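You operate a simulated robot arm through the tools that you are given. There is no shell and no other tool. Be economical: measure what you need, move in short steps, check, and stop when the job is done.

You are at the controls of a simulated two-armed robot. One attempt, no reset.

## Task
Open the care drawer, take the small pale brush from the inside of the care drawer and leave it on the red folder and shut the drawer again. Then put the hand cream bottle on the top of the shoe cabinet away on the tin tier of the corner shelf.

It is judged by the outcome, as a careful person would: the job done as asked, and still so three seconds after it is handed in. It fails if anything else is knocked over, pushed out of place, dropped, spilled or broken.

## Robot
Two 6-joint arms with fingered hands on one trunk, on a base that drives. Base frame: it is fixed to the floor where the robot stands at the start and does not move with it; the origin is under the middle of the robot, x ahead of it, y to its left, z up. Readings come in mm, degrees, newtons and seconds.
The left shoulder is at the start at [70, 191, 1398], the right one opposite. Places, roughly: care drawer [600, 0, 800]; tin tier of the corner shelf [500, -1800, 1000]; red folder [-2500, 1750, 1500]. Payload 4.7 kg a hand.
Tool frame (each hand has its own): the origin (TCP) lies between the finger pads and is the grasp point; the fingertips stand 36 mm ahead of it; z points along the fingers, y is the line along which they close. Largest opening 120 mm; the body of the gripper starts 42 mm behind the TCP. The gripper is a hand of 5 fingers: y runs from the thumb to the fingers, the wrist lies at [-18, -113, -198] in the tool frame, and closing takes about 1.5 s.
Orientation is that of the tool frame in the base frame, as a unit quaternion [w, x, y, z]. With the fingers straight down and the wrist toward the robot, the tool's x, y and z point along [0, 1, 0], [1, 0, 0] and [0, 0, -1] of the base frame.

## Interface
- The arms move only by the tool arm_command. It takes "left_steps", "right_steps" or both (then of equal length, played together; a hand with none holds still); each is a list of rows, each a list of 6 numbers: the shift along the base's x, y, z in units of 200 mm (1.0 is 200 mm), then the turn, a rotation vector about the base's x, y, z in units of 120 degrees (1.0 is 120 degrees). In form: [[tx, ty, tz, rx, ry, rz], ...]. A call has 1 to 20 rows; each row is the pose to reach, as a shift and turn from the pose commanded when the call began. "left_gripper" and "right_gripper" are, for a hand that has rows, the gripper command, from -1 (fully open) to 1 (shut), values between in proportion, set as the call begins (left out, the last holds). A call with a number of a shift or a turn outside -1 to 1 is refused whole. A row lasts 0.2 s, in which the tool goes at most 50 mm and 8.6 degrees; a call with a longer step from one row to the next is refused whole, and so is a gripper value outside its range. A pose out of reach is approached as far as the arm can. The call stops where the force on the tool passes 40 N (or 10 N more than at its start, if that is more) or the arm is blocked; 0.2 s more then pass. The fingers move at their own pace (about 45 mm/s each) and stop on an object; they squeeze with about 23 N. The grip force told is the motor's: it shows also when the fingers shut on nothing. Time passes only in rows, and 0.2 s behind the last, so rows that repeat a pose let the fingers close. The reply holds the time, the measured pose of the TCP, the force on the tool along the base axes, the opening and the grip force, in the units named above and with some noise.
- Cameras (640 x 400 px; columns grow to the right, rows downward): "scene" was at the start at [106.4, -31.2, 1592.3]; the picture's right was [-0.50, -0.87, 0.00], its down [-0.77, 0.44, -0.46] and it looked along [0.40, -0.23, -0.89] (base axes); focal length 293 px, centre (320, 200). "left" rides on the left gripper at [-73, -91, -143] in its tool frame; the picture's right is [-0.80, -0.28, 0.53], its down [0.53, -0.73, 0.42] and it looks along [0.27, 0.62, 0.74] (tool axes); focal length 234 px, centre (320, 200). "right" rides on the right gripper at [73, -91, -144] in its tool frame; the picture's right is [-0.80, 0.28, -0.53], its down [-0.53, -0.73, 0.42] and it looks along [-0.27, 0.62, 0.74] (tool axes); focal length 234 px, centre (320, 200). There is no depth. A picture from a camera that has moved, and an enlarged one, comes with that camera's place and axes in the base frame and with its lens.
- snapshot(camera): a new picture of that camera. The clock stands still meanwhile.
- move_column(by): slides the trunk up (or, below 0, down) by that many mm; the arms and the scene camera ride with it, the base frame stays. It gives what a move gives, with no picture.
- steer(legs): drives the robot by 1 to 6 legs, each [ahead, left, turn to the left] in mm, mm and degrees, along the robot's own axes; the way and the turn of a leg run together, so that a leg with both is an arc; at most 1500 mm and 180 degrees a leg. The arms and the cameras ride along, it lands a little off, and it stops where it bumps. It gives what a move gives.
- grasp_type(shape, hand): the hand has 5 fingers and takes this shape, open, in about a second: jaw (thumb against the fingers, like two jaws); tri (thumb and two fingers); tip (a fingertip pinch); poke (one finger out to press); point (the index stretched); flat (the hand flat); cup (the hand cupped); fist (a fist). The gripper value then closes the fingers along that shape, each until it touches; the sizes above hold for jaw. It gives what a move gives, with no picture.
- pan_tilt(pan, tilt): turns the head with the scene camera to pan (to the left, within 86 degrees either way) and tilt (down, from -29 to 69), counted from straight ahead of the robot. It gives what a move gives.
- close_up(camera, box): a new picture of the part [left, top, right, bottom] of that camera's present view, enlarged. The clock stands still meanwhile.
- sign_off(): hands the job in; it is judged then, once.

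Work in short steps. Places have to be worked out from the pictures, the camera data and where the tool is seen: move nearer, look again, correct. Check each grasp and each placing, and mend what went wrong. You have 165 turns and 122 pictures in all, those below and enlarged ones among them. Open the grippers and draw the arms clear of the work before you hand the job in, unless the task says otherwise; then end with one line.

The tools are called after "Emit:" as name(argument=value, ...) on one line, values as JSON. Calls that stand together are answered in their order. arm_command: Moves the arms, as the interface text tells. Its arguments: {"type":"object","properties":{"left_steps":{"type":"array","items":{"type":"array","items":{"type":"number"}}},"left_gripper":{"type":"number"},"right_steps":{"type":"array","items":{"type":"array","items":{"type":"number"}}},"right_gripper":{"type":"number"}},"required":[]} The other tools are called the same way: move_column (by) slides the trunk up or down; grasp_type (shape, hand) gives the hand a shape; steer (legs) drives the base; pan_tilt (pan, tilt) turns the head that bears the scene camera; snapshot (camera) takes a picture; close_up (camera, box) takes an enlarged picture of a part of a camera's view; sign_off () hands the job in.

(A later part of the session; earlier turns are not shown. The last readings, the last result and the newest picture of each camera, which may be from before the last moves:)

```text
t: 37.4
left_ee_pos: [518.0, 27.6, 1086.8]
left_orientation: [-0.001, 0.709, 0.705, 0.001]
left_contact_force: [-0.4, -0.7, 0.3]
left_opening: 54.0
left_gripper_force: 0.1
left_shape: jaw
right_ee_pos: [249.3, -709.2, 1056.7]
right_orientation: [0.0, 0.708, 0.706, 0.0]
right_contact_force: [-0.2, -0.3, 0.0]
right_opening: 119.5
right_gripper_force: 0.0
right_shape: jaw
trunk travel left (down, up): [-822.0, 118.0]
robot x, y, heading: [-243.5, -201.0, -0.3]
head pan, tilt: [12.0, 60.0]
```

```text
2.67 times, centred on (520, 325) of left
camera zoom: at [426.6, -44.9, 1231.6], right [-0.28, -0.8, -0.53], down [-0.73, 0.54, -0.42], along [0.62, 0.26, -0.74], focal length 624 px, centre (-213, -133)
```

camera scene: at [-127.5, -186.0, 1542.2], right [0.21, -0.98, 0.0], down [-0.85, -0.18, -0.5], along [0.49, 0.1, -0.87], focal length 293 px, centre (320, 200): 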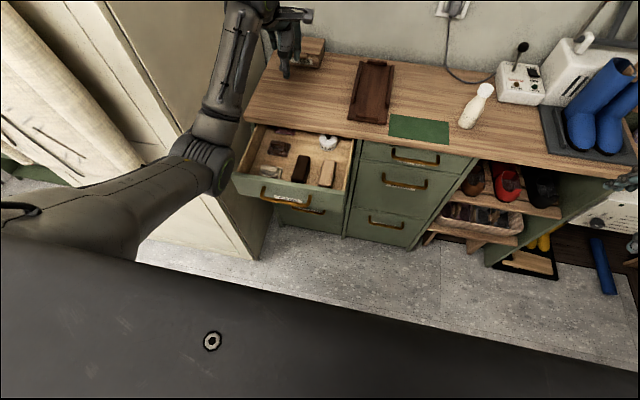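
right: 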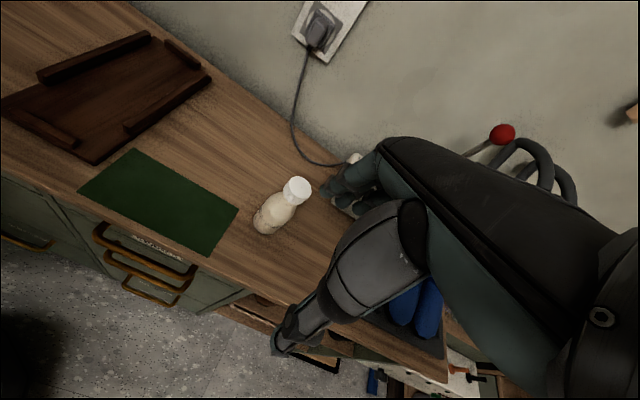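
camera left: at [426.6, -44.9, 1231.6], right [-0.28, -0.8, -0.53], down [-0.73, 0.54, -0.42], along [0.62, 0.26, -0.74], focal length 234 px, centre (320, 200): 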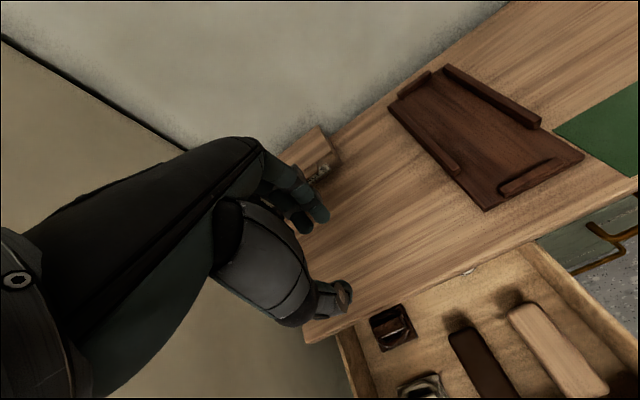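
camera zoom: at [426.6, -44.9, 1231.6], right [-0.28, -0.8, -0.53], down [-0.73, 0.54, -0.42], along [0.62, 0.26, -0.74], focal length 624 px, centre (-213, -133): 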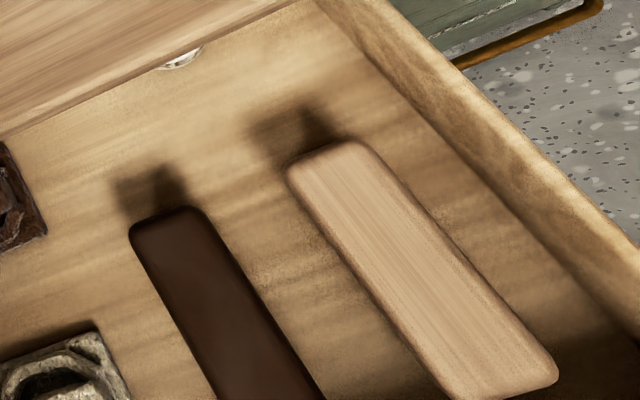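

The pale brush is triangulated as x 347–440, y≈−100, top z≈802, about 36 mm wide, with roughly 30 mm free on either side. I turn the left hand by −90° so it closes along y and bring it above the brush.

Emit:
arm_command(left_steps=[[-0.066, -0.058, 0, 0, 0, -0.068], [-0.132, -0.116, 0, 0, 0, -0.136], [-0.198, -0.174, 0, 0, 0, -0.204], [-0.264, -0.232, 0, 0, 0, -0.272], [-0.33, -0.29, 0, 0, 0, -0.34], [-0.396, -0.348, 0, 0, 0, -0.408], [-0.462, -0.406, 0, 0, 0, -0.476], [-0.528, -0.464, -0.05, 0, 0, -0.544], [-0.594, -0.522, -0.1, 0, 0, -0.612], [-0.66, -0.58, -0.2, 0, 0, -0.68], [-0.725, -0.64, -0.3, 0, 0, -0.75], [-0.725, -0.64, -0.4, 0, 0, -0.75]], left_gripper=-0.1)

Emit:
snapshot(camera="left")

Emit:
snapshot(camera="scene")

```text
t: 40.0
left_ee_pos: [372.7, -100.1, 1008.4]
left_orientation: [0.001, 1.0, -0.004, 0.001]
left_contact_force: [-0.2, 0.2, -0.4]
left_opening: 65.5
left_gripper_force: 0.1
left_shape: jaw
right_ee_pos: [248.1, -709.4, 1057.8]
right_orientation: [0.001, 0.708, 0.707, 0.0]
right_contact_force: [0.6, 0.3, 0.0]
right_opening: 119.7
right_gripper_force: 0.2
right_shape: jaw
trunk travel left (down, up): [-822.0, 118.0]
robot x, y, heading: [-242.4, -200.9, -0.0]
head pan, tilt: [12.0, 60.0]
```

```text
87 pictures are left
camera left: at [300.4, -8.3, 1152.1], right [-0.8, 0.28, -0.53], down [0.54, 0.73, -0.42], along [0.26, -0.62, -0.74], focal length 234 px, centre (320, 200)
```

left: 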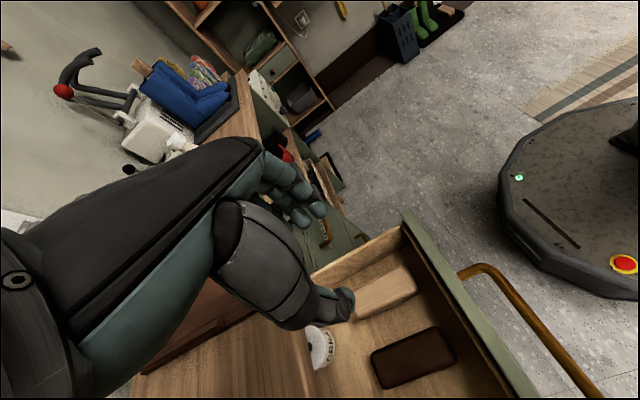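

```text
86 pictures are left
camera scene: at [-127.9, -185.4, 1542.2], right [0.21, -0.98, 0.0], down [-0.85, -0.18, -0.5], along [0.49, 0.1, -0.87], focal length 293 px, centre (320, 200)
```

scene: 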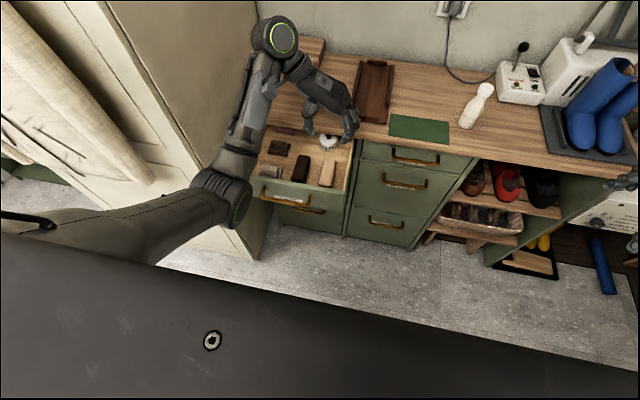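

Emit:
arm_command(left_steps=[[0, 0, -0.2, 0, 0, 0], [0, 0, -0.4, 0, 0, 0], [0, 0, -0.6, 0, 0, 0], [0, 0, -0.74, 0, 0, 0], [0, 0, -0.74, 0, 0, 0]])

Emit:
close_up(camera="left", box=[240, 150, 480, 300])

Emit:
close_up(camera="scene", box=[228, 100, 388, 200])

```text
t: 41.2
left_ee_pos: [371.6, -100.0, 859.2]
left_orientation: [0.001, 1.0, -0.003, 0.001]
left_contact_force: [-0.4, 0.8, -0.9]
left_opening: 65.7
left_gripper_force: 0.1
left_shape: jaw
right_ee_pos: [248.6, -708.4, 1055.9]
right_orientation: [0.0, 0.708, 0.707, 0.0]
right_contact_force: [0.8, 0.2, 0.1]
right_opening: 119.7
right_gripper_force: 0.1
right_shape: jaw
trunk travel left (down, up): [-822.0, 118.0]
robot x, y, heading: [-242.9, -200.1, 0.0]
head pan, tilt: [12.0, 60.0]
```

```text
2.67 times, centred on (360, 225) of left
camera zoom: at [299.0, -8.1, 1003.4], right [-0.8, 0.28, -0.53], down [0.54, 0.73, -0.42], along [0.26, -0.62, -0.74], focal length 624 px, centre (213, 133)
```

zoom: 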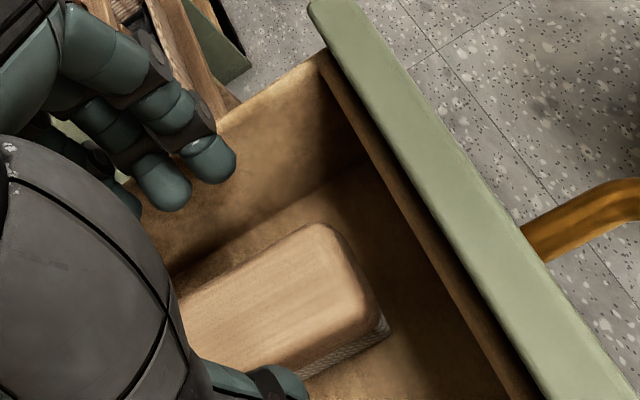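

```text
4.00 times, centred on (308, 150) of scene
camera zoom: at [-128.2, -186.0, 1542.2], right [0.21, -0.98, 0.0], down [-0.85, -0.18, -0.5], along [0.49, 0.1, -0.87], focal length 1171 px, centre (368, 400)
```

zoom: 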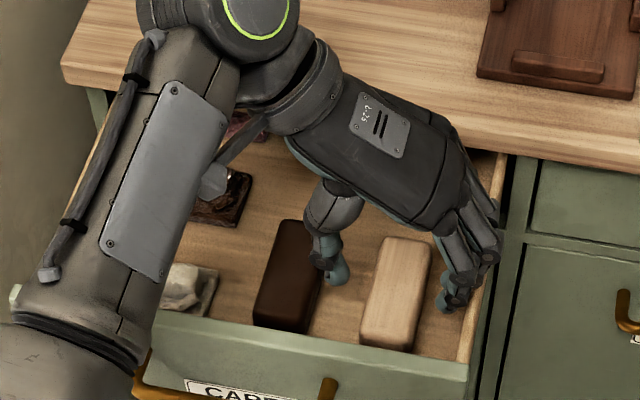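

The fingers and thumb line up with the gaps on both sides of the brush. I narrow slightly and descend.

Emit:
arm_command(left_steps=[[0, 0, 0, 0, 0, 0], [0, 0, 0, 0, 0, 0], [0, -0.005, -0.1, 0, 0, 0], [0, -0.005, -0.17, 0, 0, 0], [0, -0.005, -0.235, 0, 0, 0], [0, -0.005, -0.235, 0, 0, 0]], left_gripper=0.02)

Emit:
close_up(camera="left", box=[240, 150, 480, 300])

Emit:
close_up(camera="scene", box=[228, 100, 388, 200])

```text
t: 42.1
left_ee_pos: [375.7, -104.6, 847.3]
left_orientation: [0.007, 1.0, -0.004, 0.011]
left_contact_force: [-2.9, 4.4, 21.0]
left_opening: 58.9
left_gripper_force: 0.0
left_shape: jaw
right_ee_pos: [246.5, -708.4, 1057.7]
right_orientation: [0.001, 0.708, 0.707, 0.0]
right_contact_force: [-0.1, 0.6, -0.2]
right_opening: 119.7
right_gripper_force: 0.0
right_shape: jaw
trunk travel left (down, up): [-822.0, 118.0]
robot x, y, heading: [-244.7, -197.8, 0.0]
head pan, tilt: [12.0, 60.0]
stopped in row 4 (left hand): the force on the tool passed its limit (the readings are from after the stop); the commanded pose is now the measured one
```

```text
2.67 times, centred on (360, 225) of left
camera zoom: at [301.5, -9.9, 988.5], right [-0.79, 0.28, -0.55], down [0.55, 0.72, -0.42], along [0.28, -0.63, -0.72], focal length 624 px, centre (213, 133)
```

zoom: 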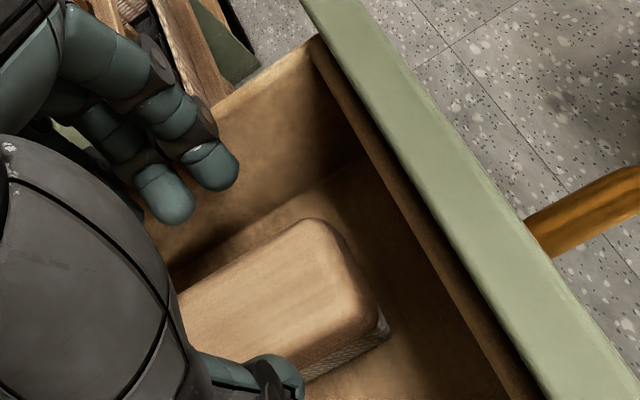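

```text
4.00 times, centred on (308, 150) of scene
camera zoom: at [-130.9, -185.1, 1542.7], right [0.21, -0.98, 0.0], down [-0.85, -0.18, -0.5], along [0.49, 0.1, -0.87], focal length 1171 px, centre (368, 400)
```

zoom: 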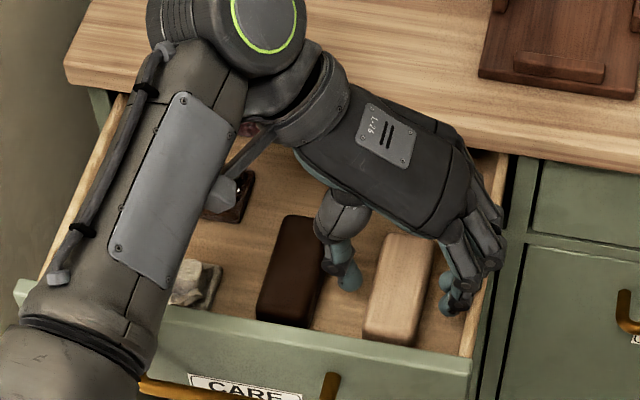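

Contact at z 847: the knuckles on the four-finger side bulge onto the drawer's right wall. The thumb side is slimmer, so the mirrored right hand suits better, with its thumb at the wall and its fingers over the dark brush. I lift the left hand clear first.

Emit:
arm_command(left_steps=[[0, 0, 0.15, 0, 0, 0], [0, 0, 0.35, 0, 0, 0], [0, 0, 0.55, 0, 0, 0], [0.02, 0.02, 0.75, 0, 0, 0], [0.06, 0.06, 0.95, 0, 0, 0.06], [0.12, 0.12, 1, 0, 0, 0.12], [0.18, 0.19, 1, 0, 0, 0.18], [0.25, 0.27, 1, 0, 0, 0.24], [0.32, 0.35, 1, 0, 0, 0.3], [0.4, 0.43, 1, 0, 0, 0.36], [0.48, 0.51, 1, 0, 0, 0.42], [0.56, 0.59, 1, 0, 0, 0.48], [0.64, 0.66, 1, 0, 0, 0.54], [0.7, 0.73, 1, 0, 0, 0.6], [0.75, 0.78, 1, 0, 0, 0.66], [0.8, 0.8, 1, 0, 0, 0.72], [0.8, 0.8, 1, 0, 0, 0.75]])

Emit:
close_up(camera="scene", box=[228, 100, 388, 200])

```text
t: 45.7
left_ee_pos: [535.8, 56.5, 1043.5]
left_orientation: [-0.003, 0.71, 0.705, 0.009]
left_contact_force: [0.7, -0.9, -0.4]
left_opening: 59.4
left_gripper_force: 0.0
left_shape: jaw
right_ee_pos: [247.4, -709.6, 1056.1]
right_orientation: [0.0, 0.707, 0.707, 0.0]
right_contact_force: [-0.4, -0.4, -0.2]
right_opening: 119.6
right_gripper_force: 0.0
right_shape: jaw
trunk travel left (down, up): [-822.0, 118.0]
robot x, y, heading: [-246.8, -201.4, -0.3]
head pan, tilt: [12.0, 60.0]
```

```text
4.00 times, centred on (308, 150) of scene
camera zoom: at [-128.1, -185.9, 1542.2], right [0.21, -0.98, 0.0], down [-0.85, -0.18, -0.5], along [0.49, 0.1, -0.87], focal length 1171 px, centre (368, 400)
```

zoom: 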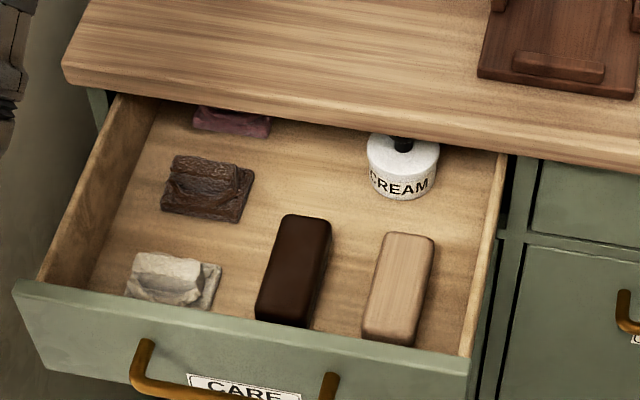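

All the contents are undisturbed. Now I bring the right hand over, turning +90°.

Emit:
arm_command(right_steps=[[0.03, 0.09, 0, 0, 0, 0.068], [0.06, 0.18, 0, 0, 0, 0.136], [0.09, 0.27, 0, 0, 0, 0.204], [0.12, 0.36, 0, 0, 0, 0.272], [0.15, 0.45, 0, 0, 0, 0.34], [0.18, 0.54, 0, 0, 0, 0.408], [0.21, 0.63, 0, 0, 0, 0.476], [0.24, 0.72, 0, 0, 0, 0.544], [0.27, 0.81, 0, 0, 0, 0.612], [0.3, 0.9, 0, 0, 0, 0.68], [0.32, 1, 0, 0, 0, 0.75]], right_gripper=0.02)

Emit:
arm_command(right_steps=[[0.02, 0.2, 0, 0, 0, 0], [0.04, 0.4, 0, 0, 0, 0], [0.06, 0.6, 0, 0, 0, 0], [0.08, 0.8, 0, 0, 0, 0], [0.1, 1, 0, 0, 0, 0]])

Emit:
arm_command(right_steps=[[0.04, 0.2, 0, 0, 0, 0], [0.08, 0.4, 0, 0, 0, 0], [0.12, 0.6, 0, 0, 0, 0], [0.16, 0.8, 0, 0, 0, 0], [0.19, 0.95, 0, 0, 0, 0], [0.19, 1, -0.1, 0, 0, 0]])

Emit:
snapshot(camera="scene")

Emit:
snapshot(camera="right")

```text
t: 48.1
left_ee_pos: [537.2, 55.8, 1043.7]
left_orientation: [-0.002, 0.71, 0.704, 0.009]
left_contact_force: [0.7, -0.8, -0.4]
left_opening: 59.2
left_gripper_force: 0.0
left_shape: jaw
right_ee_pos: [311.6, -508.3, 1055.5]
right_orientation: [-0.001, -0.001, 1.0, -0.001]
right_contact_force: [0.2, 0.3, 1.0]
right_opening: 59.1
right_gripper_force: 0.0
right_shape: jaw
trunk travel left (down, up): [-822.0, 118.0]
robot x, y, heading: [-243.7, -200.1, -0.1]
head pan, tilt: [12.0, 60.0]
```

```text
t: 49.3
left_ee_pos: [536.6, 58.2, 1041.1]
left_orientation: [-0.002, 0.709, 0.705, 0.008]
left_contact_force: [-0.8, 0.1, 0.1]
left_opening: 59.1
left_gripper_force: 0.1
left_shape: jaw
right_ee_pos: [356.9, -313.6, 1037.8]
right_orientation: [0.003, 0.004, 1.0, 0.007]
right_contact_force: [0.5, -0.4, 0.7]
right_opening: 59.3
right_gripper_force: 0.1
right_shape: jaw
right hand out of reach, approached as far as the arm can: row 3, 4, 5
trunk travel left (down, up): [-822.0, 118.0]
robot x, y, heading: [-246.8, -200.0, -0.4]
head pan, tilt: [12.0, 60.0]
```

```text
t: 50.7
left_ee_pos: [536.3, 55.7, 1044.3]
left_orientation: [-0.003, 0.71, 0.704, 0.009]
left_contact_force: [0.4, -0.9, 0.4]
left_opening: 59.0
left_gripper_force: 0.0
left_shape: jaw
right_ee_pos: [393.9, -116.9, 1018.6]
right_orientation: [0.0, 0.0, 1.0, 0.0]
right_contact_force: [-0.2, -0.8, 0.1]
right_opening: 58.9
right_gripper_force: 0.1
right_shape: jaw
right hand out of reach, approached as far as the arm can: row 1
trunk travel left (down, up): [-822.0, 118.0]
robot x, y, heading: [-244.0, -202.5, -0.1]
head pan, tilt: [12.0, 60.0]
```

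```text
80 pictures are left
camera scene: at [-127.6, -186.0, 1542.2], right [0.21, -0.98, 0.0], down [-0.85, -0.18, -0.5], along [0.49, 0.1, -0.87], focal length 293 px, centre (320, 200)
```

scene: 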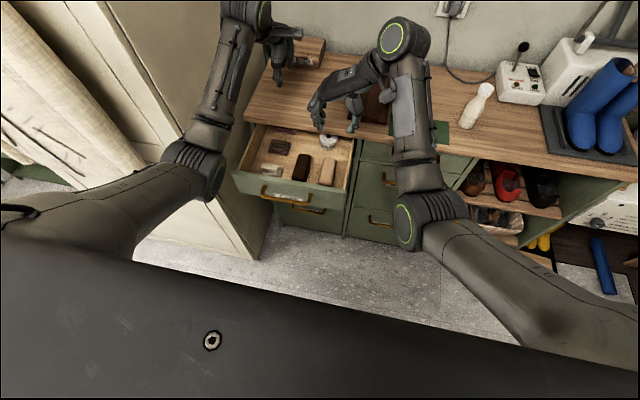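

```text
79 pictures are left
camera right: at [321.2, -207.1, 1161.6], right [0.8, 0.28, 0.53], down [0.53, -0.73, -0.42], along [0.27, 0.62, -0.74], focal length 234 px, centre (320, 200)
```

right: 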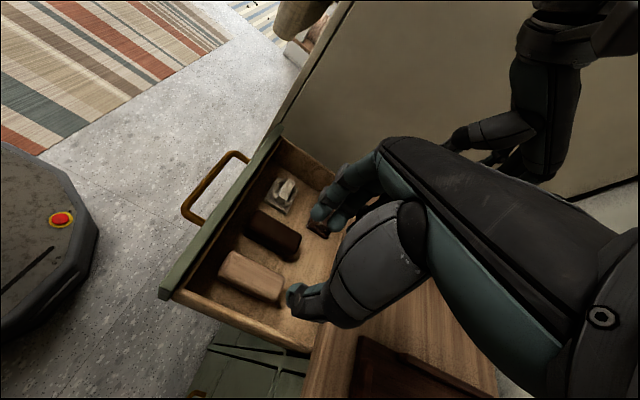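

Emit:
arm_command(right_steps=[[-0.05, 0.04, -0.15, 0, 0, 0], [-0.11, 0.075, -0.35, 0, 0, 0], [-0.11, 0.075, -0.55, 0, 0, 0], [-0.11, 0.075, -0.7, 0, 0, 0], [-0.11, 0.075, -0.7, 0, 0, 0]])

Emit:
close_up(camera="scene", box=[228, 100, 388, 200])

Emit:
close_up(camera="right", box=[160, 150, 400, 300])

```text
t: 51.9
left_ee_pos: [537.5, 55.9, 1043.8]
left_orientation: [-0.003, 0.709, 0.705, 0.009]
left_contact_force: [-0.4, -0.3, 0.5]
left_opening: 59.3
left_gripper_force: 0.1
left_shape: jaw
right_ee_pos: [388.9, -120.7, 884.9]
right_orientation: [0.012, 0.007, 1.0, -0.013]
right_contact_force: [-0.3, -0.5, 0.0]
right_opening: 58.8
right_gripper_force: 0.0
right_shape: jaw
trunk travel left (down, up): [-822.0, 118.0]
robot x, y, heading: [-245.3, -201.2, -0.0]
head pan, tilt: [12.0, 60.0]
```

```text
4.00 times, centred on (308, 150) of scene
camera zoom: at [-127.9, -185.8, 1542.2], right [0.21, -0.98, 0.0], down [-0.85, -0.18, -0.5], along [0.49, 0.1, -0.87], focal length 1171 px, centre (368, 400)
```

zoom: 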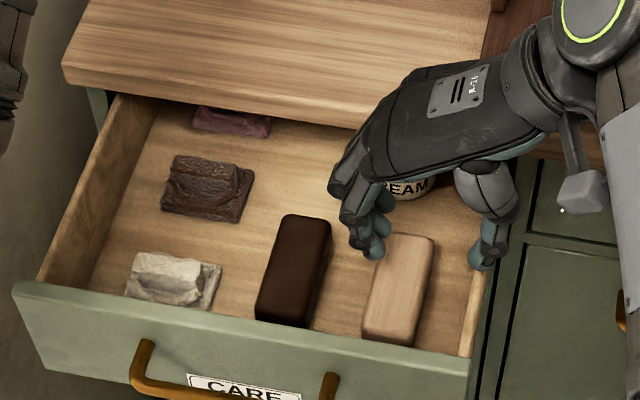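

```text
2.67 times, centred on (280, 225) of right
camera zoom: at [311.3, -206.2, 1027.1], right [0.79, 0.28, 0.54], down [0.53, -0.75, -0.39], along [0.29, 0.6, -0.75], focal length 624 px, centre (427, 133)
```

zoom: 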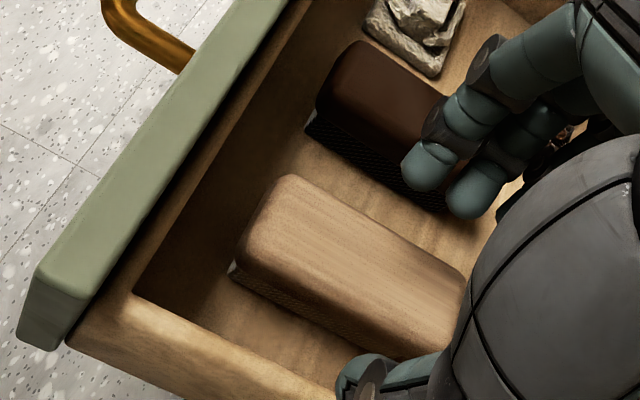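

The hand settled 17 mm too far forward and 20 mm too far right, at an arm limit. I shift the base by that amount instead.

Emit:
steer(legs=[[-18, 21, 0]])

Emit:
close_up(camera="right", box=[160, 150, 400, 300])

```text
t: 52.7
left_ee_pos: [521.8, 72.4, 1043.1]
left_orientation: [-0.004, 0.71, 0.704, 0.009]
left_contact_force: [0.9, -0.3, -1.3]
left_opening: 59.2
left_gripper_force: 0.0
left_shape: jaw
right_ee_pos: [370.9, -104.1, 878.9]
right_orientation: [0.007, 0.01, 1.0, -0.013]
right_contact_force: [0.1, 0.2, 0.4]
right_opening: 59.0
right_gripper_force: 0.0
right_shape: jaw
trunk travel left (down, up): [-822.0, 118.0]
robot x, y, heading: [-260.9, -178.6, -0.2]
head pan, tilt: [12.0, 60.0]
```

```text
2.67 times, centred on (280, 225) of right
camera zoom: at [294.9, -190.2, 1022.6], right [0.8, 0.28, 0.53], down [0.52, -0.75, -0.4], along [0.29, 0.6, -0.75], focal length 624 px, centre (427, 133)
```

zoom: 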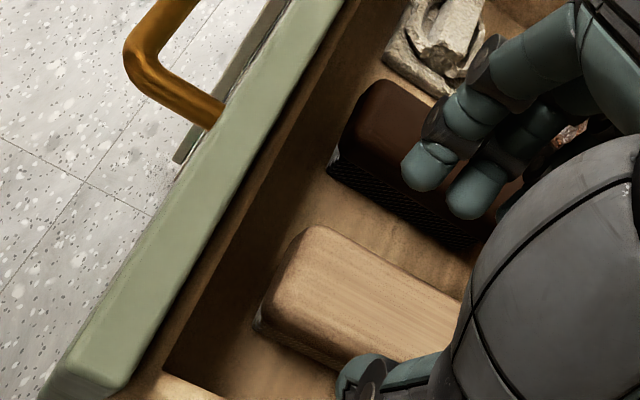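

Emit:
arm_command(right_steps=[[0, 0, -0.1, 0, 0, 0], [0, 0, -0.2, 0, 0, 0], [0, 0, -0.2, 0, 0, 0]])

Emit:
close_up(camera="scene", box=[228, 100, 388, 200])

```text
t: 53.5
left_ee_pos: [518.5, 76.9, 1044.3]
left_orientation: [-0.002, 0.71, 0.705, 0.01]
left_contact_force: [-1.0, 0.5, 0.4]
left_opening: 59.2
left_gripper_force: 0.1
left_shape: jaw
right_ee_pos: [369.9, -102.4, 840.5]
right_orientation: [0.009, 0.009, 1.0, -0.014]
right_contact_force: [-1.1, -0.6, -0.3]
right_opening: 58.5
right_gripper_force: 0.0
right_shape: jaw
trunk travel left (down, up): [-822.0, 118.0]
robot x, y, heading: [-261.3, -180.9, -0.1]
head pan, tilt: [12.0, 60.0]
```

```text
4.00 times, centred on (308, 150) of scene
camera zoom: at [-146.4, -164.5, 1542.3], right [0.21, -0.98, 0.0], down [-0.85, -0.18, -0.5], along [0.49, 0.1, -0.87], focal length 1171 px, centre (368, 400)
```

zoom: 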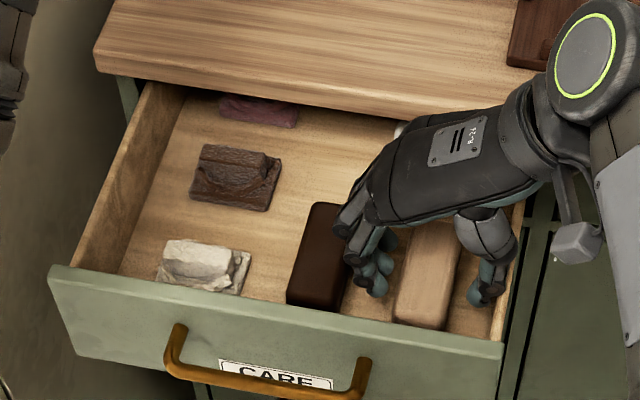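

Emit:
arm_command(right_steps=[[0, 0, -0.06, 0, 0, 0], [0, 0, -0.12, 0, 0, 0], [0, 0, -0.16, 0, 0, 0], [0, 0, -0.16, 0, 0, 0]])

Emit:
close_up(camera="scene", box=[228, 100, 388, 200])

Emit:
close_up(camera="right", box=[160, 150, 400, 300])

```text
t: 54.5
left_ee_pos: [517.3, 76.1, 1043.7]
left_orientation: [-0.002, 0.71, 0.704, 0.009]
left_contact_force: [0.3, 0.0, 0.0]
left_opening: 58.9
left_gripper_force: 0.1
left_shape: jaw
right_ee_pos: [366.8, -100.0, 809.5]
right_orientation: [0.008, 0.009, 1.0, -0.013]
right_contact_force: [-1.0, 7.8, 2.1]
right_opening: 55.5
right_gripper_force: 0.0
right_shape: jaw
trunk travel left (down, up): [-822.0, 118.0]
robot x, y, heading: [-262.6, -178.3, -0.1]
head pan, tilt: [12.0, 60.0]
```

```text
4.00 times, centred on (308, 150) of scene
camera zoom: at [-145.8, -163.9, 1542.2], right [0.21, -0.98, 0.0], down [-0.85, -0.18, -0.5], along [0.49, 0.1, -0.87], focal length 1171 px, centre (368, 400)
```

zoom: 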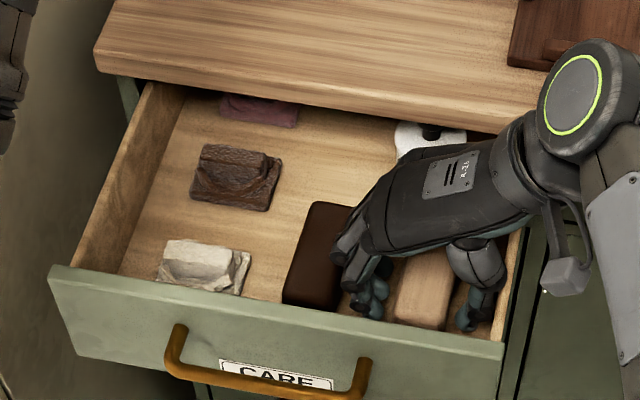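

```text
2.67 times, centred on (280, 225) of right
camera zoom: at [291.5, -185.5, 952.4], right [0.8, 0.28, 0.53], down [0.53, -0.75, -0.4], along [0.29, 0.6, -0.75], focal length 624 px, centre (427, 133)
```

zoom: 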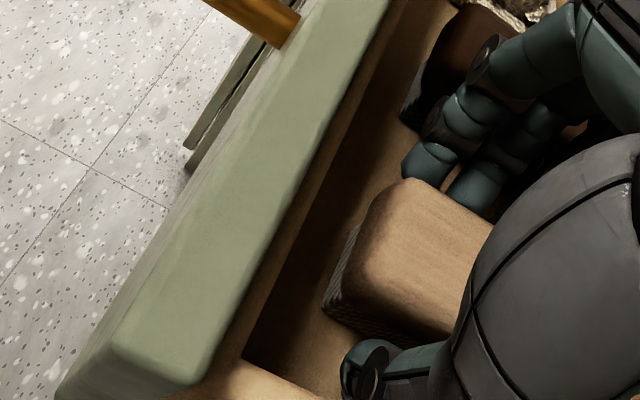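

In position at brush depth. Close the right hand.

Emit:
arm_command(right_steps=[[0, 0, 0, 0, 0, 0], [0, 0, 0, 0, 0, 0], [0, 0, 0, 0, 0, 0], [0, 0, 0, 0, 0, 0], [0, 0, 0, 0, 0, 0], [0, 0, 0, 0, 0, 0]], right_gripper=1)

Emit:
close_up(camera="right", box=[160, 150, 400, 300])

```text
t: 55.9
left_ee_pos: [518.1, 75.9, 1045.0]
left_orientation: [-0.002, 0.71, 0.704, 0.009]
left_contact_force: [0.3, -0.5, 0.2]
left_opening: 59.1
left_gripper_force: 0.1
left_shape: jaw
right_ee_pos: [368.7, -102.4, 808.8]
right_orientation: [0.009, 0.01, 1.0, -0.015]
right_contact_force: [1.2, 1.4, 0.6]
right_opening: 36.9
right_gripper_force: 23.1
right_shape: jaw
trunk travel left (down, up): [-822.0, 118.0]
robot x, y, heading: [-267.0, -179.6, -0.4]
head pan, tilt: [12.0, 60.0]
```

```text
2.67 times, centred on (280, 225) of right
camera zoom: at [292.7, -187.8, 952.3], right [0.8, 0.28, 0.53], down [0.53, -0.75, -0.39], along [0.29, 0.59, -0.75], focal length 624 px, centre (427, 133)
```

zoom: 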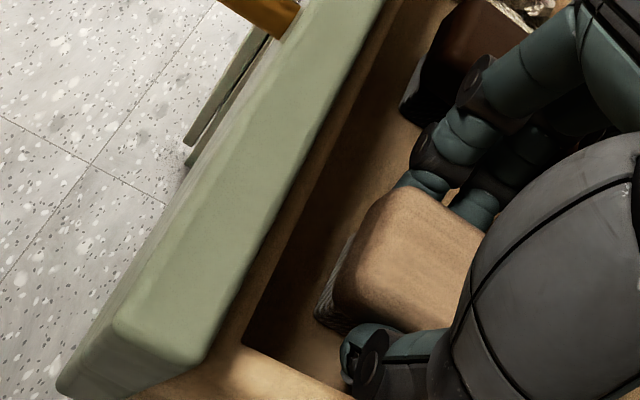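

The brush is gripped at 36.9 mm opening and 23 N. I lift straight up in gentle steps.

Emit:
arm_command(right_steps=[[0, 0, 0.1, 0, 0, 0], [0, 0, 0.25, 0, 0, 0], [0, 0, 0.45, 0, 0, 0], [0, 0, 0.65, 0, 0, 0], [0, 0, 0.85, 0, 0, 0], [0, 0, 1, 0, 0, 0]])

Emit:
snapshot(camera="scene")

Emit:
snapshot(camera="right")

```text
t: 57.3
left_ee_pos: [519.2, 74.3, 1043.6]
left_orientation: [-0.002, 0.71, 0.704, 0.009]
left_contact_force: [0.7, -0.1, 0.3]
left_opening: 59.2
left_gripper_force: 0.1
left_shape: jaw
right_ee_pos: [369.2, -101.3, 1009.0]
right_orientation: [0.01, 0.009, 1.0, -0.014]
right_contact_force: [0.0, 0.4, -1.1]
right_opening: 36.8
right_gripper_force: 23.1
right_shape: jaw
trunk travel left (down, up): [-822.0, 118.0]
robot x, y, heading: [-261.0, -179.1, -0.0]
head pan, tilt: [12.0, 60.0]
```

```text
71 pictures are left
camera scene: at [-145.2, -165.4, 1542.1], right [0.21, -0.98, 0.0], down [-0.85, -0.18, -0.5], along [0.49, 0.1, -0.87], focal length 293 px, centre (320, 200)
```

scene: 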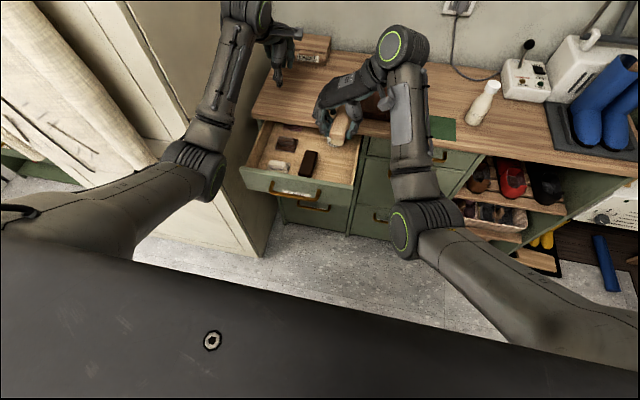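

```text
70 pictures are left
camera right: at [292.8, -187.2, 1152.2], right [0.8, 0.28, 0.53], down [0.53, -0.75, -0.4], along [0.29, 0.6, -0.75], focal length 234 px, centre (320, 200)
```

right: 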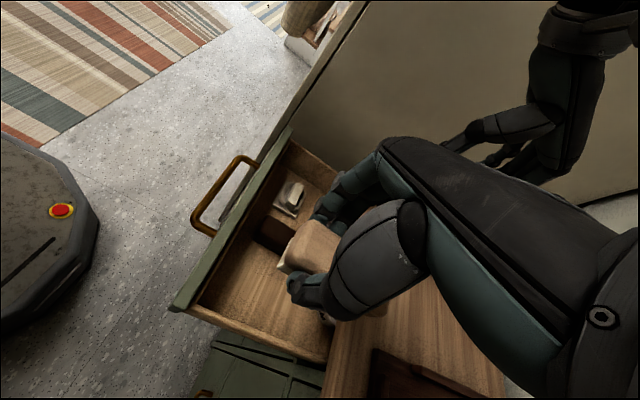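

The pale brush is held cleanly. The left hand is free, so I'll shut the drawer now. First I back away and swing the right hand, with the brush, out to its own side.

Emit:
steer(legs=[[-480, 0, 0]])

Emit:
arm_command(right_steps=[[0.02, -0.2, 0.05, 0, 0, 0], [0.04, -0.4, 0.1, 0, 0, 0], [0.0, -0.6, 0.15, 0, 0, 0], [0, -0.8, 0.2, 0, 0, 0], [0, -1, 0.2, 0, 0, 0]])

Emit:
arm_command(right_steps=[[0, -0.2, 0, 0, 0, 0], [0, -0.4, 0, 0, 0, 0], [0, -0.6, 0, 0, 0, 0], [0, -0.8, 0, 0, 0, 0], [0, -1, 0, 0, 0, 0]])

Emit:
move_column(by=-280)

Emit:
snapshot(camera="scene")

```text
t: 60.2
left_ee_pos: [41.5, 78.2, 1042.2]
left_orientation: [-0.002, 0.709, 0.705, 0.009]
left_contact_force: [0.3, 0.8, -0.3]
left_opening: 59.1
left_gripper_force: 0.1
left_shape: jaw
right_ee_pos: [-108.8, -100.7, 1007.1]
right_orientation: [0.008, 0.007, 1.0, -0.012]
right_contact_force: [0.1, -0.3, -0.4]
right_opening: 36.9
right_gripper_force: 22.9
right_shape: jaw
trunk travel left (down, up): [-822.0, 118.0]
robot x, y, heading: [-740.1, -181.1, -0.0]
head pan, tilt: [12.0, 60.0]
```

```text
t: 61.4
left_ee_pos: [42.0, 76.1, 1044.3]
left_orientation: [-0.003, 0.709, 0.705, 0.009]
left_contact_force: [1.1, -0.2, -0.1]
left_opening: 59.1
left_gripper_force: 0.0
left_shape: jaw
right_ee_pos: [-109.2, -302.6, 1048.2]
right_orientation: [0.009, 0.007, 1.0, -0.012]
right_contact_force: [0.0, -0.3, -1.3]
right_opening: 36.7
right_gripper_force: 22.9
right_shape: jaw
trunk travel left (down, up): [-822.0, 118.0]
robot x, y, heading: [-740.0, -179.4, -0.1]
head pan, tilt: [12.0, 60.0]
```

```text
t: 62.6
left_ee_pos: [40.7, 77.0, 1044.6]
left_orientation: [-0.003, 0.71, 0.704, 0.01]
left_contact_force: [-0.2, -0.6, 0.0]
left_opening: 59.1
left_gripper_force: 0.1
left_shape: jaw
right_ee_pos: [-110.1, -501.9, 1048.6]
right_orientation: [0.009, 0.009, 1.0, -0.013]
right_contact_force: [0.4, -0.1, -1.4]
right_opening: 36.7
right_gripper_force: 22.8
right_shape: jaw
trunk travel left (down, up): [-822.0, 118.0]
robot x, y, heading: [-737.9, -181.1, -0.1]
head pan, tilt: [12.0, 60.0]
```

```text
t: 65.4
left_ee_pos: [40.0, 77.1, 763.3]
left_orientation: [-0.003, 0.709, 0.705, 0.008]
left_contact_force: [-0.1, -0.7, 0.1]
left_opening: 59.1
left_gripper_force: 0.1
left_shape: jaw
right_ee_pos: [-108.7, -499.7, 767.3]
right_orientation: [0.01, 0.007, 1.0, -0.014]
right_contact_force: [-0.1, 0.3, -0.7]
right_opening: 37.2
right_gripper_force: 22.9
right_shape: jaw
trunk travel left (down, up): [-542.0, 398.0]
robot x, y, heading: [-740.5, -183.5, 0.2]
head pan, tilt: [12.0, 60.0]
```

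```text
69 pictures are left
camera scene: at [-623.9, -164.8, 1262.3], right [0.21, -0.98, 0.0], down [-0.85, -0.18, -0.5], along [0.49, 0.1, -0.87], focal length 293 px, centre (320, 200)
```

scene: 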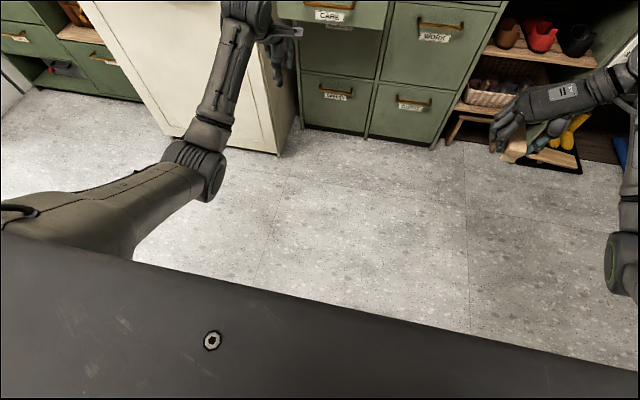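

Emit:
arm_command(left_steps=[[0.01, -0.06, 0.03, 0, -0.068, 0], [0.02, -0.12, 0.06, 0, -0.136, 0], [0.03, -0.18, 0.09, 0, -0.204, 0], [0.04, -0.24, 0.12, 0, -0.272, 0], [0.05, -0.3, 0.15, 0, -0.34, 0], [0.06, -0.36, 0.18, 0, -0.408, 0], [0.07, -0.42, 0.21, 0, -0.476, 0], [0.08, -0.48, 0.24, 0, -0.544, 0], [0.09, -0.54, 0.24, 0, -0.612, 0], [0.1, -0.6, 0.24, 0, -0.68, 0], [0.1, -0.63, 0.24, 0, -0.735, 0]])

Emit:
grasp_type(hand="left", shape="fist")

Emit:
pan_tilt(pan=10, tilt=40)

Emit:
snapshot(camera="scene")

```text
t: 67.8
left_ee_pos: [89.3, 14.4, 754.3]
left_orientation: [0.431, 0.441, 0.686, 0.385]
left_contact_force: [-1.6, -1.3, 3.6]
left_opening: 58.9
left_gripper_force: 0.2
left_shape: jaw
left hand out of reach, approached as far as the arm can: row 9, 10, 11
right_ee_pos: [-107.4, -500.1, 767.5]
right_orientation: [0.008, 0.007, 1.0, -0.013]
right_contact_force: [0.2, 0.0, -0.5]
right_opening: 36.8
right_gripper_force: 23.0
right_shape: jaw
trunk travel left (down, up): [-542.0, 398.0]
robot x, y, heading: [-739.7, -177.8, -0.1]
head pan, tilt: [12.0, 60.0]
```

```text
t: 68.7
left_ee_pos: [87.9, 14.4, 755.3]
left_orientation: [0.431, 0.442, 0.686, 0.385]
left_contact_force: [0.7, 0.9, 0.8]
left_opening: 0.0
left_gripper_force: 0.1
left_shape: fist
right_ee_pos: [-109.6, -502.4, 768.6]
right_orientation: [0.01, 0.007, 1.0, -0.013]
right_contact_force: [0.4, -0.2, -0.9]
right_opening: 36.8
right_gripper_force: 22.9
right_shape: jaw
trunk travel left (down, up): [-542.0, 398.0]
robot x, y, heading: [-743.6, -178.7, 0.3]
head pan, tilt: [12.0, 60.0]
```

```text
t: 69.5
left_ee_pos: [88.8, 14.0, 756.0]
left_orientation: [0.432, 0.443, 0.685, 0.384]
left_contact_force: [0.1, 0.7, -1.2]
left_opening: 0.0
left_gripper_force: 0.1
left_shape: fist
right_ee_pos: [-108.9, -501.2, 767.6]
right_orientation: [0.01, 0.008, 1.0, -0.013]
right_contact_force: [-0.1, -0.6, -1.1]
right_opening: 36.8
right_gripper_force: 23.4
right_shape: jaw
trunk travel left (down, up): [-542.0, 398.0]
robot x, y, heading: [-738.5, -179.0, -0.0]
head pan, tilt: [10.0, 40.0]
```

```text
68 pictures are left
camera scene: at [-605.2, -163.9, 1288.9], right [0.17, -0.98, 0.0], down [-0.63, -0.11, -0.77], along [0.75, 0.13, -0.64], focal length 293 px, centre (320, 200)
```

scene: 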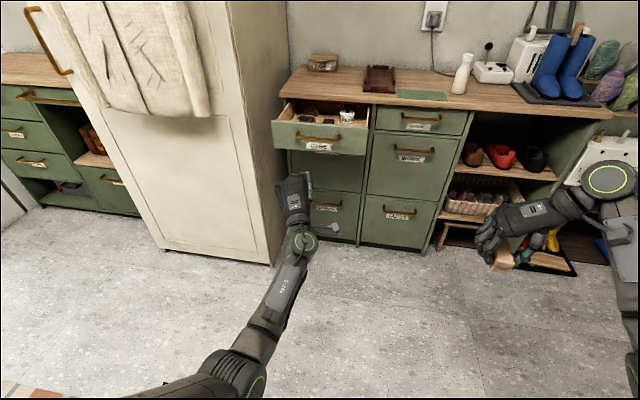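

The fist is ready but low. I raise the trunk so the fist meets the handle bar at z≈811, and drive closer.

Emit:
move_column(by=60)

Emit:
steer(legs=[[110, -10, 0]])

Emit:
close_up(camera="scene", box=[230, 60, 470, 210])

Emit:
snapshot(camera="left")

```text
t: 70.5
left_ee_pos: [71.3, -44.5, 879.7]
left_orientation: [0.485, 0.501, 0.516, 0.498]
left_contact_force: [0.0, 0.1, -0.3]
left_opening: 0.0
left_gripper_force: 0.1
left_shape: fist
right_ee_pos: [-109.2, -501.7, 827.4]
right_orientation: [0.008, 0.008, 1.0, -0.013]
right_contact_force: [0.3, 0.1, -1.9]
right_opening: 36.7
right_gripper_force: 23.2
right_shape: jaw
trunk travel left (down, up): [-602.0, 338.0]
robot x, y, heading: [-742.3, -175.4, 0.1]
head pan, tilt: [10.0, 40.0]
```

```text
t: 71.7
left_ee_pos: [181.6, -54.9, 879.3]
left_orientation: [0.485, 0.501, 0.516, 0.497]
left_contact_force: [0.4, 0.4, -0.1]
left_opening: 0.0
left_gripper_force: 0.1
left_shape: fist
right_ee_pos: [1.6, -510.7, 826.8]
right_orientation: [0.01, 0.008, 1.0, -0.013]
right_contact_force: [1.1, -0.5, -1.8]
right_opening: 36.9
right_gripper_force: 22.8
right_shape: jaw
trunk travel left (down, up): [-602.0, 338.0]
robot x, y, heading: [-629.6, -189.7, -0.1]
head pan, tilt: [10.0, 40.0]
```

```text
2.67 times, centred on (350, 135) of scene
camera zoom: at [-493.7, -173.9, 1348.8], right [0.17, -0.98, 0.0], down [-0.63, -0.11, -0.77], along [0.75, 0.13, -0.64], focal length 781 px, centre (240, 373)
```

zoom: 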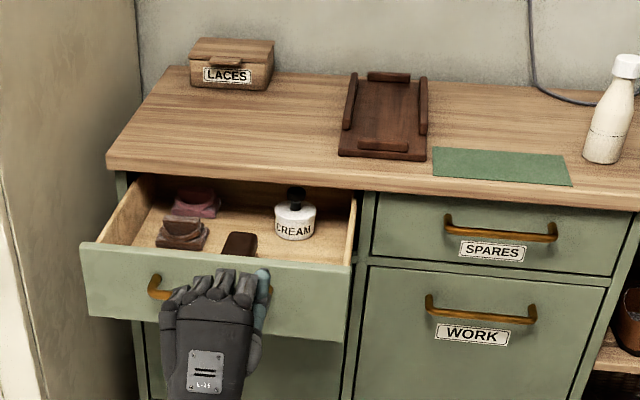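

```text
66 pictures are left
camera left: at [38.1, -131.7, 794.1], right [0.54, -0.79, -0.29], down [0.38, 0.54, -0.75], along [0.75, 0.29, 0.6], focal length 234 px, centre (320, 200)
```

left: 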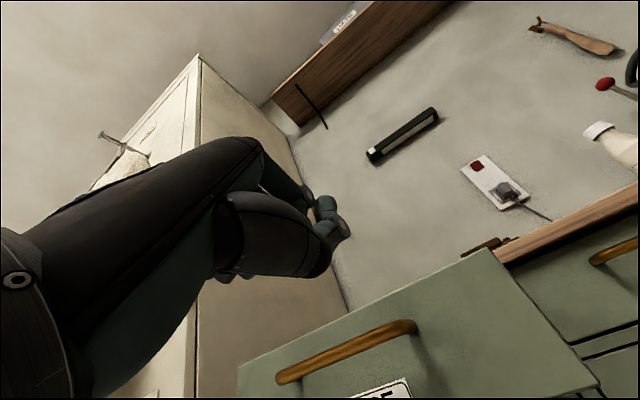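

The hand came horizontal at z=880. I lower it to the bar height.

Emit:
arm_command(left_steps=[[0, 0.02, -0.1, 0, 0, 0], [0, 0.05, -0.2, 0, 0, 0], [0, 0.08, -0.32, 0, 0, 0], [0, 0.08, -0.32, 0, 0, 0]])

Emit:
snapshot(camera="left")

Emit:
close_up(camera="scene", box=[230, 60, 470, 210])

```text
t: 72.7
left_ee_pos: [191.6, -35.2, 823.8]
left_orientation: [0.482, 0.495, 0.526, 0.496]
left_contact_force: [0.2, 0.2, -0.4]
left_opening: 0.2
left_gripper_force: 0.0
left_shape: fist
left hand out of reach, approached as far as the arm can: row 2, 3, 4
right_ee_pos: [0.7, -510.6, 828.5]
right_orientation: [0.009, 0.008, 1.0, -0.013]
right_contact_force: [0.1, -0.4, -0.2]
right_opening: 37.1
right_gripper_force: 22.6
right_shape: jaw
trunk travel left (down, up): [-602.0, 338.0]
robot x, y, heading: [-627.7, -188.9, 0.2]
head pan, tilt: [10.0, 40.0]
```

```text
65 pictures are left
camera left: at [49.3, -116.9, 740.2], right [0.55, -0.78, -0.29], down [0.37, 0.54, -0.76], along [0.75, 0.31, 0.58], focal length 234 px, centre (320, 200)
```

left: 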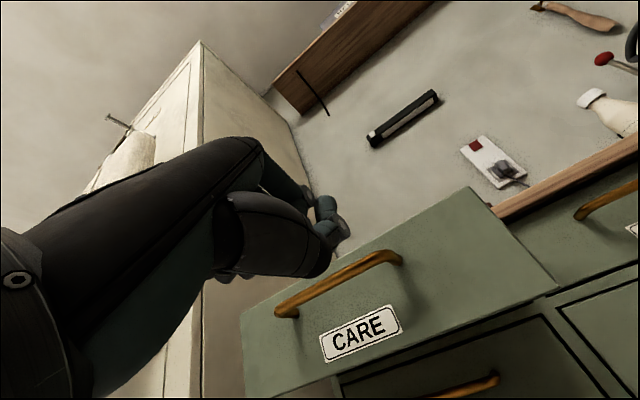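

```text
2.67 times, centred on (350, 135) of scene
camera zoom: at [-494.8, -174.0, 1348.9], right [0.17, -0.98, 0.0], down [-0.63, -0.11, -0.77], along [0.75, 0.13, -0.64], focal length 781 px, centre (240, 373)
```

zoom: 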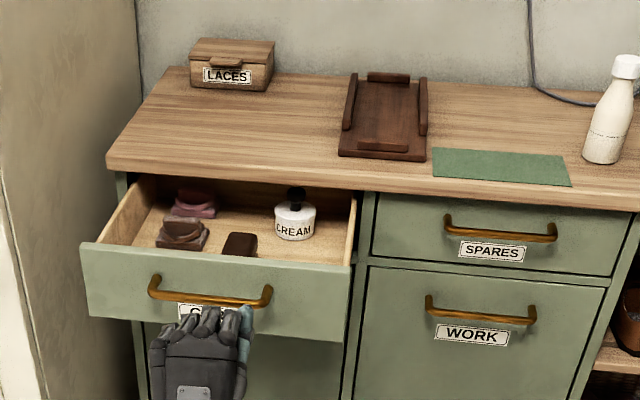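

The fist's front spans the bar height. I drive forward to push the drawer.

Emit:
steer(legs=[[160, 0, 0]])

Emit:
snapshot(camera="scene")

```text
t: 74.2
left_ee_pos: [351.1, -36.0, 822.5]
left_orientation: [0.481, 0.495, 0.527, 0.496]
left_contact_force: [0.3, 0.5, 0.3]
left_opening: 0.2
left_gripper_force: 0.0
left_shape: fist
right_ee_pos: [162.4, -510.9, 827.5]
right_orientation: [0.01, 0.008, 1.0, -0.014]
right_contact_force: [0.1, 0.2, -1.2]
right_opening: 36.8
right_gripper_force: 23.2
right_shape: jaw
trunk travel left (down, up): [-602.0, 338.0]
robot x, y, heading: [-468.0, -190.0, -0.2]
head pan, tilt: [10.0, 40.0]
```

```text
63 pictures are left
camera scene: at [-334.3, -173.7, 1348.8], right [0.17, -0.98, 0.0], down [-0.63, -0.11, -0.77], along [0.75, 0.13, -0.64], focal length 293 px, centre (320, 200)
```

scene: 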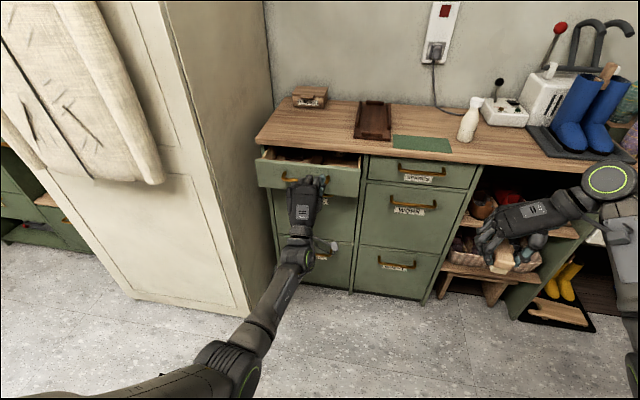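

The drawer is moving in smoothly. Continue pushing.

Emit:
steer(legs=[[80, 0, 0]])

Emit:
close_up(camera="scene", box=[230, 80, 470, 230])

```text
t: 75.2
left_ee_pos: [430.5, -35.3, 822.2]
left_orientation: [0.48, 0.494, 0.527, 0.497]
left_contact_force: [0.7, -0.5, 0.0]
left_opening: 0.0
left_gripper_force: 0.0
left_shape: fist
right_ee_pos: [240.8, -510.1, 826.9]
right_orientation: [0.009, 0.008, 1.0, -0.013]
right_contact_force: [0.3, -0.4, -0.4]
right_opening: 36.9
right_gripper_force: 23.0
right_shape: jaw
trunk travel left (down, up): [-602.0, 338.0]
robot x, y, heading: [-389.1, -191.5, 0.1]
head pan, tilt: [10.0, 40.0]
```

```text
2.67 times, centred on (350, 155) of scene
camera zoom: at [-254.9, -173.7, 1348.7], right [0.17, -0.98, 0.0], down [-0.63, -0.11, -0.77], along [0.75, 0.13, -0.64], focal length 781 px, centre (240, 320)
```

zoom: 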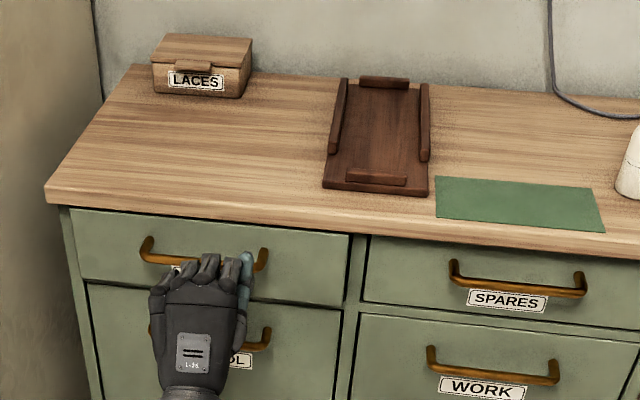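

The handle is still about 15 mm proud of the SPARES one. A final small push.

Emit:
steer(legs=[[22, 0, 0]])

Emit:
close_up(camera="scene", box=[230, 80, 470, 230])

```text
t: 76.0
left_ee_pos: [452.1, -35.8, 824.0]
left_orientation: [0.481, 0.494, 0.527, 0.497]
left_contact_force: [0.4, 0.2, 0.2]
left_opening: 0.1
left_gripper_force: 0.0
left_shape: fist
right_ee_pos: [262.3, -510.9, 828.1]
right_orientation: [0.008, 0.008, 1.0, -0.013]
right_contact_force: [0.2, 0.5, -0.5]
right_opening: 36.9
right_gripper_force: 23.0
right_shape: jaw
trunk travel left (down, up): [-602.0, 338.0]
robot x, y, heading: [-370.9, -188.2, 0.1]
head pan, tilt: [10.0, 40.0]
```

```text
2.67 times, centred on (350, 155) of scene
camera zoom: at [-234.5, -173.7, 1349.0], right [0.17, -0.98, 0.0], down [-0.63, -0.11, -0.77], along [0.75, 0.13, -0.64], focal length 781 px, centre (240, 320)
```

zoom: 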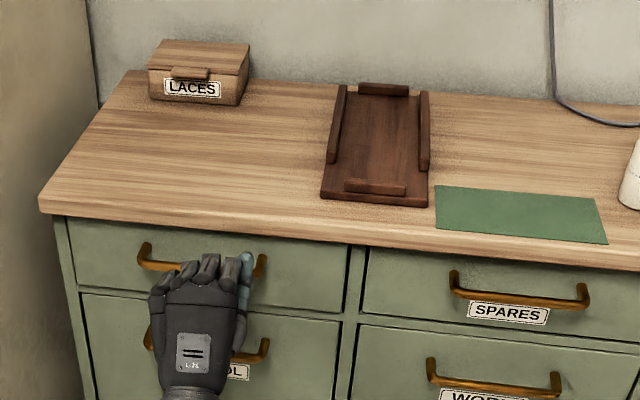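

Emit:
steer(legs=[[15, 0, 0]])

Emit:
close_up(camera="scene", box=[230, 80, 470, 230])

```text
t: 76.8
left_ee_pos: [467.0, -37.0, 821.8]
left_orientation: [0.481, 0.495, 0.527, 0.496]
left_contact_force: [0.2, -0.8, 0.2]
left_opening: 0.0
left_gripper_force: 0.2
left_shape: fist
right_ee_pos: [275.5, -510.3, 827.7]
right_orientation: [0.009, 0.01, 1.0, -0.013]
right_contact_force: [-0.2, -0.3, -1.4]
right_opening: 36.8
right_gripper_force: 23.3
right_shape: jaw
trunk travel left (down, up): [-602.0, 338.0]
robot x, y, heading: [-354.2, -186.9, 0.0]
head pan, tilt: [10.0, 40.0]
```

```text
2.67 times, centred on (350, 155) of scene
camera zoom: at [-219.3, -173.7, 1348.9], right [0.17, -0.98, 0.0], down [-0.63, -0.11, -0.77], along [0.75, 0.13, -0.64], focal length 781 px, centre (240, 320)
```

zoom: 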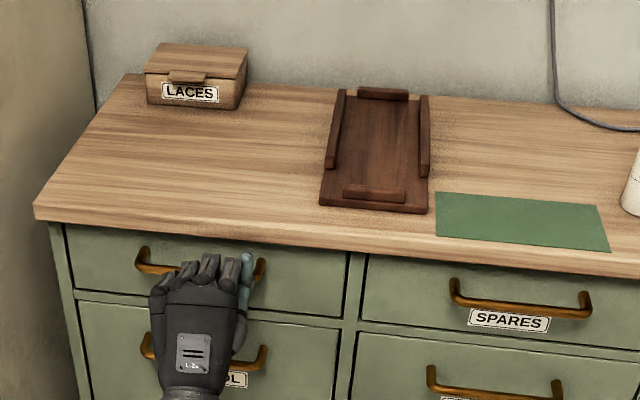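

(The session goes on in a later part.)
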